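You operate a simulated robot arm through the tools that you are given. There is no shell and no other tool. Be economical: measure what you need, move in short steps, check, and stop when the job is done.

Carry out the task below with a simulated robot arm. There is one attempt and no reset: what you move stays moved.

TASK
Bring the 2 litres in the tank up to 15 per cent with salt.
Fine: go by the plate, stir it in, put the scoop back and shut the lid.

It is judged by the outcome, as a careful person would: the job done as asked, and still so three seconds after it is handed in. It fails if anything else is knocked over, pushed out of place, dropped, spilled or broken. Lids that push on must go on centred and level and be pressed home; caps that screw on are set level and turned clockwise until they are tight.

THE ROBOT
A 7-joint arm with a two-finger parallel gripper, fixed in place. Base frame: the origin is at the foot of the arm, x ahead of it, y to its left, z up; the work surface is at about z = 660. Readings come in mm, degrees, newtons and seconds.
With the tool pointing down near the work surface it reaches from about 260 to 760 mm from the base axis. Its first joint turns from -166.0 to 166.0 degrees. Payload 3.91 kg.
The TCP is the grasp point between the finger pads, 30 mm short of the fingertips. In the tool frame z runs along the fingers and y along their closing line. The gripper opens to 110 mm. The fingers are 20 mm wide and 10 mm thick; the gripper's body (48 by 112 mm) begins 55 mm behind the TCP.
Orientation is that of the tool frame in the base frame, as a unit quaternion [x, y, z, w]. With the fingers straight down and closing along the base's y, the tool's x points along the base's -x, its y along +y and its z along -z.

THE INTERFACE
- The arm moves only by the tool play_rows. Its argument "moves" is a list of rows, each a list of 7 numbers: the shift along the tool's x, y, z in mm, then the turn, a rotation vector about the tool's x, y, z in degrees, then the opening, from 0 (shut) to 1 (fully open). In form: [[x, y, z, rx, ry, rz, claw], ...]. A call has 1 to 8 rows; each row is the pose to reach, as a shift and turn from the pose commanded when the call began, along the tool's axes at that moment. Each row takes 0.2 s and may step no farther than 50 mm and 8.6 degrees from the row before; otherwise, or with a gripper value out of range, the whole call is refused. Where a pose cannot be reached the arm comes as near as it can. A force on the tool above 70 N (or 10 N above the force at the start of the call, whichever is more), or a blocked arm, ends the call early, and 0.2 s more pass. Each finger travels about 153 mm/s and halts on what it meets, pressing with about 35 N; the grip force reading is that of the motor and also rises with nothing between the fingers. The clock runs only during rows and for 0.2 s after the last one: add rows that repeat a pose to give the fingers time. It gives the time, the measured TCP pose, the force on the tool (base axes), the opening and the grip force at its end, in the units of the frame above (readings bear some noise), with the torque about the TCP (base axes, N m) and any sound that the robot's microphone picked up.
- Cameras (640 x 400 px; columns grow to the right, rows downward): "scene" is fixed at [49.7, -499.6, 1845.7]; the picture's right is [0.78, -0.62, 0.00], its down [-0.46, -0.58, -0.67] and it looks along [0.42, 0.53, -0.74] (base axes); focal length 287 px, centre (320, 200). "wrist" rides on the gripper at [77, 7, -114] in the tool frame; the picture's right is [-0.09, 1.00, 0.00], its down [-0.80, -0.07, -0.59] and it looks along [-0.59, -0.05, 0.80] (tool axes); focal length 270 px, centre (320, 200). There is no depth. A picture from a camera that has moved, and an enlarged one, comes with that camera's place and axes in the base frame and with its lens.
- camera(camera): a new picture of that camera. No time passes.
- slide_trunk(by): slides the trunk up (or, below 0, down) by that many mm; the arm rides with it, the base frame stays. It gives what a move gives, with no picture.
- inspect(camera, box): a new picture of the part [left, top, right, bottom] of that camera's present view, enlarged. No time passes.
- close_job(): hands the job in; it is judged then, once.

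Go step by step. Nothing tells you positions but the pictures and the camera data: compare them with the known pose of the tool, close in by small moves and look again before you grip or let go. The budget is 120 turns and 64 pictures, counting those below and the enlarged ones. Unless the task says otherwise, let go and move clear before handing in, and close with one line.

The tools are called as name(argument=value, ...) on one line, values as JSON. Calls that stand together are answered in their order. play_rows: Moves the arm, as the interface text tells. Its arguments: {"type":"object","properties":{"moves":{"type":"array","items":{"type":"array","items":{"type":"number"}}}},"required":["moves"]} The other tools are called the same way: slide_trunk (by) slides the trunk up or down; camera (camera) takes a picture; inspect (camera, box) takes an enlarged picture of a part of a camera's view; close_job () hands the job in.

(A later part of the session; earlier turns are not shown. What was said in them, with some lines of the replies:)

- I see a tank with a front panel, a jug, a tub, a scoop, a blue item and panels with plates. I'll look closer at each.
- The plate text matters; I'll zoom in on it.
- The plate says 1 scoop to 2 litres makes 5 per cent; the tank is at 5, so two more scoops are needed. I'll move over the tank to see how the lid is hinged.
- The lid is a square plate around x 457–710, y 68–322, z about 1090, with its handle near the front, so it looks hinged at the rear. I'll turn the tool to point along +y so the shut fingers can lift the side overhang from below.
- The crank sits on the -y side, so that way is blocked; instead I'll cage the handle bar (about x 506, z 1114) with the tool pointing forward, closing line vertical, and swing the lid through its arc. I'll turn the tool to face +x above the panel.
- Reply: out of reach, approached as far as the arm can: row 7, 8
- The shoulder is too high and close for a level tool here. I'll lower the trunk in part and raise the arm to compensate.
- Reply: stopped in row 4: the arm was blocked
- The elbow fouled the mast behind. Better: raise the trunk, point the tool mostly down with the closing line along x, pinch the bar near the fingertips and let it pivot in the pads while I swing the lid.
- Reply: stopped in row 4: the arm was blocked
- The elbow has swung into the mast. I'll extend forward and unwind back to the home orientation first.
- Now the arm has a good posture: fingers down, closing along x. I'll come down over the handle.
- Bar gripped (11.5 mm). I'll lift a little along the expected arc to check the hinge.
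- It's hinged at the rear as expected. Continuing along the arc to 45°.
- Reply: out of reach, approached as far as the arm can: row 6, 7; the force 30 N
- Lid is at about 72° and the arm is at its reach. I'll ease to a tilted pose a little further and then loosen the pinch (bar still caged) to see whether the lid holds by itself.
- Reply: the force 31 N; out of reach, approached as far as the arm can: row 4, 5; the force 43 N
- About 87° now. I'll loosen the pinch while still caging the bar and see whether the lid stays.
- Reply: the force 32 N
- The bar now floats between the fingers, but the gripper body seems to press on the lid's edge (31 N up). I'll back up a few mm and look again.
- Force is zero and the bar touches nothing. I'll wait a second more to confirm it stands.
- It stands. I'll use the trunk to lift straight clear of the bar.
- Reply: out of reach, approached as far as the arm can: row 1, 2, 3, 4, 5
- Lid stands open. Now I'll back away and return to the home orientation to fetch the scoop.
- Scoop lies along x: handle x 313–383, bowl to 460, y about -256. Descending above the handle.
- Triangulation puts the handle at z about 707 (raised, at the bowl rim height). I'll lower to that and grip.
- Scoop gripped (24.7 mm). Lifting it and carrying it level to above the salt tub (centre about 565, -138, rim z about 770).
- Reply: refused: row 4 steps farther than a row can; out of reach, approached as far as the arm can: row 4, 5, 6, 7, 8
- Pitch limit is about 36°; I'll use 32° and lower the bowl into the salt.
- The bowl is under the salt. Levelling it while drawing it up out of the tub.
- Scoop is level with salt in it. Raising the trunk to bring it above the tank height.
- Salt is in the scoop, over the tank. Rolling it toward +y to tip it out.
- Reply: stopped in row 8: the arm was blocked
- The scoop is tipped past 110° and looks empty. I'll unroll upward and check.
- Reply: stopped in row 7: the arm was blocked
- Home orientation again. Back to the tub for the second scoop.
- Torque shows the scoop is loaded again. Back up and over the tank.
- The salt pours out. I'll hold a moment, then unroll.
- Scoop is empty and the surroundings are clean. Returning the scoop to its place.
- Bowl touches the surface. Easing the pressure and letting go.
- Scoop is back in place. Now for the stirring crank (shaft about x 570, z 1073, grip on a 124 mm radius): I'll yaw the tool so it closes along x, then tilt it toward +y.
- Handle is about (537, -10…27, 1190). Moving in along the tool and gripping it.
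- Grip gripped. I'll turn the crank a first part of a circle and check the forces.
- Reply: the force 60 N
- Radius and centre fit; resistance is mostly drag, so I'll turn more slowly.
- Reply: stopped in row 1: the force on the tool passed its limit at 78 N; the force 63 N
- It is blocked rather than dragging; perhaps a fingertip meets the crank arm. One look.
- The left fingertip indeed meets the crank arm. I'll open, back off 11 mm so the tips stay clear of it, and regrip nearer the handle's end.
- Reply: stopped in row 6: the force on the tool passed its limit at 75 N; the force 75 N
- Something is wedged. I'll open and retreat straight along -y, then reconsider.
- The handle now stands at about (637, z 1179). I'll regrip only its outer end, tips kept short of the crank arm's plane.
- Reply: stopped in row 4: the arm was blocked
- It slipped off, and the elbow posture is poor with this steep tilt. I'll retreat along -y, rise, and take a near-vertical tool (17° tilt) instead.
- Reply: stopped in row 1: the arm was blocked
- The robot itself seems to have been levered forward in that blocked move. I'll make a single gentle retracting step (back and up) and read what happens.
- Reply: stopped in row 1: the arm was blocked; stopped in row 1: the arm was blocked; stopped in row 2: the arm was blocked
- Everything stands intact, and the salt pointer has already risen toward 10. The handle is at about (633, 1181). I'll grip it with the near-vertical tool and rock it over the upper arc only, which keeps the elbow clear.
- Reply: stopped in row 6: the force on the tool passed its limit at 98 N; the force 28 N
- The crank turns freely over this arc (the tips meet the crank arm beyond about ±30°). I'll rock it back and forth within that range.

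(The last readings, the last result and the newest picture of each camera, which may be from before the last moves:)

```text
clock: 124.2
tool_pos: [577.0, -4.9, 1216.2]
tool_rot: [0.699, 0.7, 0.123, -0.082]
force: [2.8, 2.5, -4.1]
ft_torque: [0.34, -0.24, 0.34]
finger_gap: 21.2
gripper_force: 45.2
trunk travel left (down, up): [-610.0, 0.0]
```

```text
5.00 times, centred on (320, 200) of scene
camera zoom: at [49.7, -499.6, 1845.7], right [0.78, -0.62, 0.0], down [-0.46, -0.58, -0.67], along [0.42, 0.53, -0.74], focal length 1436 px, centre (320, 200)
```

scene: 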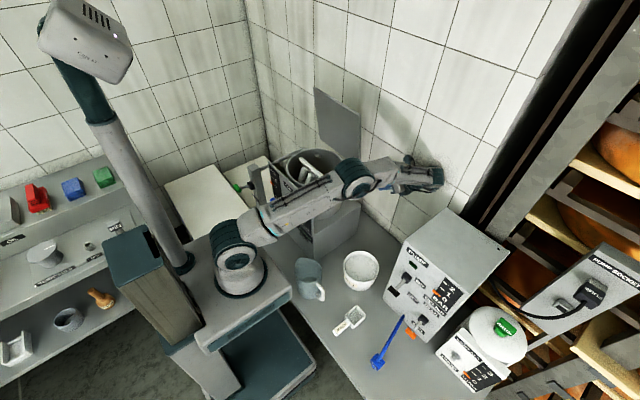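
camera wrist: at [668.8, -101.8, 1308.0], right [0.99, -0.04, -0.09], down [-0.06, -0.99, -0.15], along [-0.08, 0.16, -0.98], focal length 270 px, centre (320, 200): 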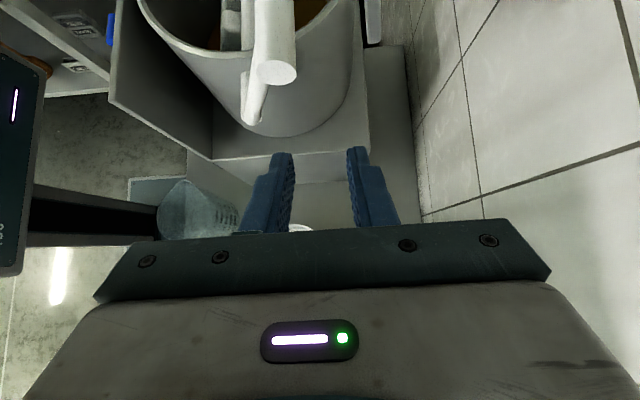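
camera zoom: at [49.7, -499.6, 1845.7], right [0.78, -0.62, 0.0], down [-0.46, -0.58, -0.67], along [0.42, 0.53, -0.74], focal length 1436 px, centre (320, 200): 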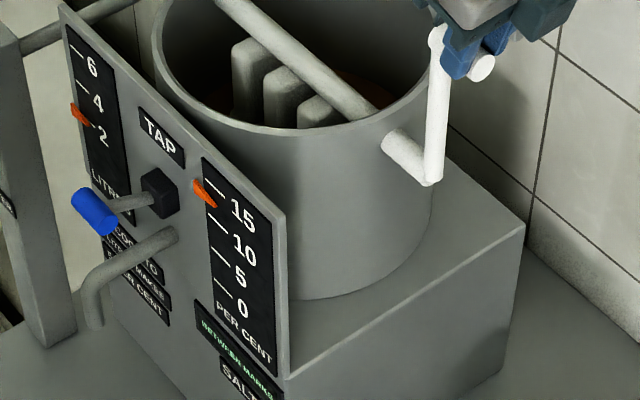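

The display shows "between marks" at about 12–13, so it needs more stirring. Continuing to rock the crank.

play_rows(moves=[[-2.4, 33.1, 7.9, 0, 0, 0, 0], [0, 0, 0, 0, 0, 0, 0], [-0.3, -34.3, 1.1, 0, 0, 0, 0], [-2.4, -58.9, 7.9, 0, 0, 0, 0], [-0.3, -34.3, 1.1, 0, 0, 0, 0], [0, 0, 0, 0, 0, 0, 0], [-2.4, 33.1, 7.9, 0, 0, 0, 0], [0, 0, 0, 0, 0, 0, 0]])

play_rows(moves=[[-2.4, 33.1, 7.9, 0, 0, 0, 0], [0, 0, 0, 0, 0, 0, 0], [-0.3, -34.3, 1.1, 0, 0, 0, 0], [-2.4, -58.9, 7.9, 0, 0, 0, 0], [-0.3, -34.3, 1.1, 0, 0, 0, 0], [0, 0, 0, 0, 0, 0, 0], [-2.4, 33.1, 7.9, 0, 0, 0, 0], [0, 0, 0, 0, 0, 0, 0]])

play_rows(moves=[[-2.4, 33.1, 7.9, 0, 0, 0, 0], [0, 0, 0, 0, 0, 0, 0], [-0.3, -34.3, 1.1, 0, 0, 0, 0], [-2.4, -58.9, 7.9, 0, 0, 0, 0], [-0.3, -34.3, 1.1, 0, 0, 0, 0], [0, 0, 0, 0, 0, 0, 0], [-2.4, 33.1, 7.9, 0, 0, 0, 0], [0, 0, 0, 0, 0, 0, 0]])

play_rows(moves=[[-2.4, 33.1, 7.9, 0, 0, 0, 0], [0, 0, 0, 0, 0, 0, 0], [-0.3, -34.3, 1.1, 0, 0, 0, 0], [-2.4, -58.9, 7.9, 0, 0, 0, 0], [-0.3, -34.3, 1.1, 0, 0, 0, 0], [0, 0, 0, 0, 0, 0, 0], [-2.4, 33.1, 7.9, 0, 0, 0, 0], [0, 0, 0, 0, 0, 0, 0]])

play_rows(moves=[[-2.4, 33.1, 7.9, 0, 0, 0, 0], [0, 0, 0, 0, 0, 0, 0], [-0.3, -34.3, 1.1, 0, 0, 0, 0], [-2.4, -58.9, 7.9, 0, 0, 0, 0], [-0.3, -34.3, 1.1, 0, 0, 0, 0], [0, 0, 0, 0, 0, 0, 0], [-2.4, 33.1, 7.9, 0, 0, 0, 0], [0, 0, 0, 0, 0, 0, 0]])

play_rows(moves=[[-2.4, 33.1, 7.9, 0, 0, 0, 0], [0, 0, 0, 0, 0, 0, 0], [-0.3, -34.3, 1.1, 0, 0, 0, 0], [-2.4, -58.9, 7.9, 0, 0, 0, 0], [-0.3, -34.3, 1.1, 0, 0, 0, 0], [0, 0, 0, 0, 0, 0, 0], [-2.4, 33.1, 7.9, 0, 0, 0, 0], [0, 0, 0, 0, 0, 0, 0]])

```text
clock: 126.0
tool_pos: [575.0, -6.0, 1216.2]
tool_rot: [0.698, 0.701, 0.122, -0.084]
force: [-4.4, -1.2, -6.9]
ft_torque: [-0.31, 0.43, 0.2]
finger_gap: 21.3
gripper_force: 45.2
trunk travel left (down, up): [-610.0, 0.0]
```

```text
clock: 127.8
tool_pos: [576.8, -5.9, 1216.9]
tool_rot: [0.699, 0.7, 0.122, -0.084]
force: [-3.8, 0.9, -6.1]
ft_torque: [-0.03, 0.48, 0.13]
finger_gap: 21.4
gripper_force: 45.3
trunk travel left (down, up): [-610.0, 0.0]
```

```text
clock: 129.6
tool_pos: [575.1, -6.1, 1215.9]
tool_rot: [0.698, 0.7, 0.123, -0.084]
force: [-3.4, 0.4, -4.3]
ft_torque: [-0.08, 0.48, 0.13]
finger_gap: 21.3
gripper_force: 45.0
trunk travel left (down, up): [-610.0, 0.0]
```

```text
clock: 131.4
tool_pos: [576.0, -5.9, 1214.9]
tool_rot: [0.699, 0.7, 0.122, -0.083]
force: [-3.2, 0.5, -4.5]
ft_torque: [-0.08, 0.49, 0.12]
finger_gap: 21.1
gripper_force: 44.9
trunk travel left (down, up): [-610.0, 0.0]
```

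```text
clock: 133.2
tool_pos: [575.5, -5.5, 1217.2]
tool_rot: [0.699, 0.7, 0.121, -0.083]
force: [-3.1, -0.7, -2.3]
ft_torque: [-0.18, 0.5, 0.15]
finger_gap: 21.5
gripper_force: 45.4
trunk travel left (down, up): [-610.0, 0.0]
```

```text
clock: 135.0
tool_pos: [575.8, -6.4, 1216.5]
tool_rot: [0.7, 0.699, 0.122, -0.083]
force: [-3.9, 3.5, -1.3]
ft_torque: [-0.07, 0.55, 0.08]
finger_gap: 21.3
gripper_force: 44.8
trunk travel left (down, up): [-610.0, 0.0]
```

That is a good deal of stirring with the grip held. Checking the gauge.

inspect(camera="scene", box=[265, 160, 375, 240])

```text
5.00 times, centred on (320, 200) of scene
camera zoom: at [49.7, -499.6, 1845.7], right [0.78, -0.62, 0.0], down [-0.46, -0.58, -0.67], along [0.42, 0.53, -0.74], focal length 1436 px, centre (320, 200)
```

zoom: 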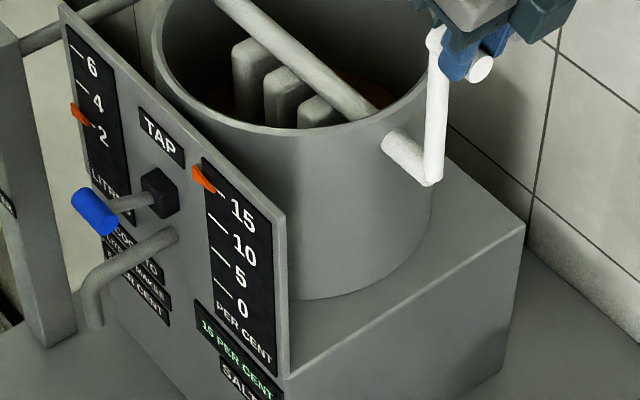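

The display reads 15 PER CENT. Now I'll release the crank and rise clear, then go to shut the lid.

play_rows(moves=[[0, 0, 0, 0, 0, 0, 0.2], [0, 0, 0, 0, 0, 0, 0.5], [0, 0, 0, 0, 0, 0, 0.5], [0, 0, -30, 0, 0, 0, 0.5], [0, 0, -70, 0, 0, 0, 0.5], [0, 0, -115, 0, 0, 0, 0.5], [0, 0, -155, 0, 0, 0, 0.5], [0, 0, -180, 0, 0, 0, 0.5]])

```text
clock: 136.8
tool_pos: [566.0, -57.7, 1389.8]
tool_rot: [0.698, 0.7, 0.123, -0.083]
force: [-0.3, 0.0, -0.2]
ft_torque: [0.02, 0.03, -0.02]
finger_gap: 55.0
gripper_force: 0.0
trunk travel left (down, up): [-610.0, 0.0]
```

play_rows(moves=[[34, 14, 8, -3.6, -2.8, -0.6, 0.4], [68, 28, 16, -7.2, -5.5, -1.2, 0.3], [101, 42, 25, -10.8, -8.2, -1.8, 0.25], [135, 55, 33, -14.3, -11, -2.3, 0.25], [169, 69, 42, -17.9, -13.8, -2.9, 0.25], [202.5, 83, 50, -21.5, -16.5, -3.5, 0.25], [202.5, 83, 50, -21.5, -16.5, -3.5, 0.25]])

```text
clock: 138.4
tool_pos: [649.8, 149.8, 1405.8]
tool_rot: [0.691, 0.689, 0.153, 0.154]
force: [-0.5, -0.2, 0.1]
ft_torque: [0.01, 0.0, 0.02]
finger_gap: 27.5
gripper_force: 0.1
trunk travel left (down, up): [-610.0, 0.0]
```

play_rows(moves=[[0, 14, 18, 0, 0, 0, 0.25], [0, 28, 36, 0, 0, 0, 0.25], [0, 42.6, 55.2, 0, 0, 0, 0.25], [0, 42.6, 55.2, 0, 0, 0, 0.25]])

camera(camera="wrist")

```text
clock: 139.4
tool_pos: [710.3, 150.3, 1373.4]
tool_rot: [0.69, 0.69, 0.153, 0.154]
force: [0.0, -0.4, 0.5]
ft_torque: [0.01, 0.03, -0.01]
finger_gap: 27.6
gripper_force: 0.1
trunk travel left (down, up): [-610.0, 0.0]
```

```text
0 pictures are left
camera wrist: at [669.6, 226.5, 1480.9], right [0.9, -0.09, 0.42], down [-0.32, -0.8, 0.51], along [0.29, -0.59, -0.75], focal length 270 px, centre (320, 200)
```

wrist: 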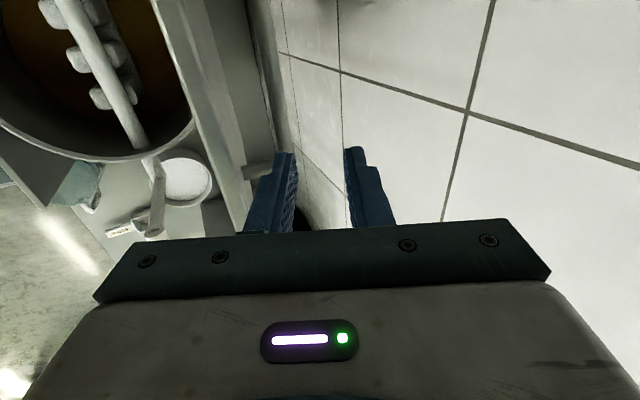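

The bar is where I expected it (about x 727, z 1275), and that was the last picture. Descending so the fingers straddle it, watching forces.

play_rows(moves=[[0, -6, 18, 2, 0, 0, 0.27], [0, -12, 36, 4, 0, 0, 0.27], [0, -18, 54, 5.5, 0, 0, 0.27], [0, -23.6, 72.4, 7, 0, 0, 0.27], [0, -23.6, 72.4, 7, 0, 0, 0.27]])

```text
clock: 140.6
tool_pos: [721.3, 150.8, 1295.6]
tool_rot: [0.698, 0.699, 0.11, 0.111]
force: [0.1, 0.8, -0.2]
ft_torque: [0.0, -0.03, -0.01]
finger_gap: 29.7
gripper_force: 0.1
trunk travel left (down, up): [-610.0, 0.0]
```

No contact on the way. Pinching the bar now; the gap reading will tell.

play_rows(moves=[[0, 0, 0, 0, 0, 0, 0.1], [0, 0, 0, 0, 0, 0, 0], [0, 0, 0, 0, 0, 0, 0], [0, 0, 0, 0, 0, 0, 0]])

```text
clock: 141.6
tool_pos: [722.7, 151.5, 1296.3]
tool_rot: [0.699, 0.698, 0.111, 0.112]
force: [-0.6, -0.9, -5.7]
ft_torque: [0.28, 0.05, -0.66]
finger_gap: 11.8
gripper_force: 45.6
trunk travel left (down, up): [-610.0, 0.0]
```

Bar is gripped. Swinging the lid back down along its arc.

play_rows(moves=[[0, -26.1, -10, 0, 0, 0, 0], [0, -53.3, -16.2, 0, 0, 0, 0], [0, -81.1, -18.4, 0, 0, 0, 0], [0, -108.9, -16.9, 0, 0, 0, 0], [0, -136.3, -11.5, 0, 0, 0, 0], [0, -136.3, -11.5, 0, 0, 0, 0]])

```text
clock: 143.0
tool_pos: [589.3, 149.7, 1265.4]
tool_rot: [0.699, 0.698, 0.111, 0.111]
force: [-0.3, -2.1, 0.4]
ft_torque: [0.73, 0.0, -0.16]
finger_gap: 11.5
gripper_force: 44.9
trunk travel left (down, up): [-610.0, 0.0]
```

play_rows(moves=[[0, -26.4, 9.3, 0, 0, 0, 0], [0, -51.1, 22, 0, 0, 0, 0], [0, -73.9, 38, 0, 0, 0, 0], [0, -94.3, 57.2, 0, 0, 0, 0], [0, -109.8, 76, 0, 0, 0, 0], [0, -119.2, 90.6, 0, 0, 0, 0], [0, -119.2, 90.6, 0, 0, 0, 0]])

```text
clock: 144.6
tool_pos: [502.8, 150.1, 1142.2]
tool_rot: [0.698, 0.698, 0.111, 0.112]
force: [3.3, 1.2, 0.0]
ft_torque: [0.32, -0.15, -0.05]
finger_gap: 11.4
gripper_force: 45.3
trunk travel left (down, up): [-610.0, 0.0]
```

play_rows(moves=[[0, -1.8, 3.6, 0, 0, 0, 0], [0, -3.5, 7.2, 0, 0, 0, 0], [0, -3.5, 7.2, 0, 0, 0, 0]])

```text
clock: 145.4
tool_pos: [501.4, 148.6, 1137.4]
tool_rot: [0.698, 0.698, 0.114, 0.113]
force: [4.2, 2.8, 25.7]
ft_torque: [-0.84, -0.13, -0.4]
finger_gap: 11.4
gripper_force: 45.1
trunk travel left (down, up): [-610.0, 0.0]
```

play_rows(moves=[[0, -1, 3, 0, 0, 0, 0], [0, -1, 3, 0, 0, 0, 0]])

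```text
clock: 146.0
tool_pos: [501.8, 150.9, 1136.3]
tool_rot: [0.698, 0.698, 0.115, 0.113]
force: [7.8, 1.2, 44.5]
ft_torque: [0.1, -0.18, -0.08]
finger_gap: 11.7
gripper_force: 45.2
trunk travel left (down, up): [-610.0, 0.0]
```

The lid is hard down on its seat (force rises, no travel). Releasing and lifting clear along the fingers.

play_rows(moves=[[0, 1, -4, 0, 0, 0, 0], [0, 1, -4, 0, 0, 0, 0.25], [0, 1, -4, 0, 0, 0, 0.3], [0, 1, -4, 0, 0, 0, 0.3], [0, 1, -25, 0, 0, 0, 0.3], [0, 1, -60, 0, 0, 0, 0.3], [0, 1, -105, 0, 0, 0, 0.3], [0, 1, -150, 0, 0, 0, 0.3]])

```text
clock: 147.8
tool_pos: [455.5, 149.3, 1276.1]
tool_rot: [0.698, 0.698, 0.111, 0.111]
force: [0.5, 0.3, 0.4]
ft_torque: [0.0, 0.03, -0.02]
finger_gap: 32.9
gripper_force: 0.0
trunk travel left (down, up): [-610.0, 0.0]
```

The lid is down and the gripper is clear; handing in.

close_job()

```text
The job is handed in.
```

The tank display read 15 PER CENT after two scoops of salt, stirred in by rocking the crank rather than turning it fully. The scoop is back in its place. The lid is shut and firm on its seat, judged by force because I had no pictures left to look at it closed.
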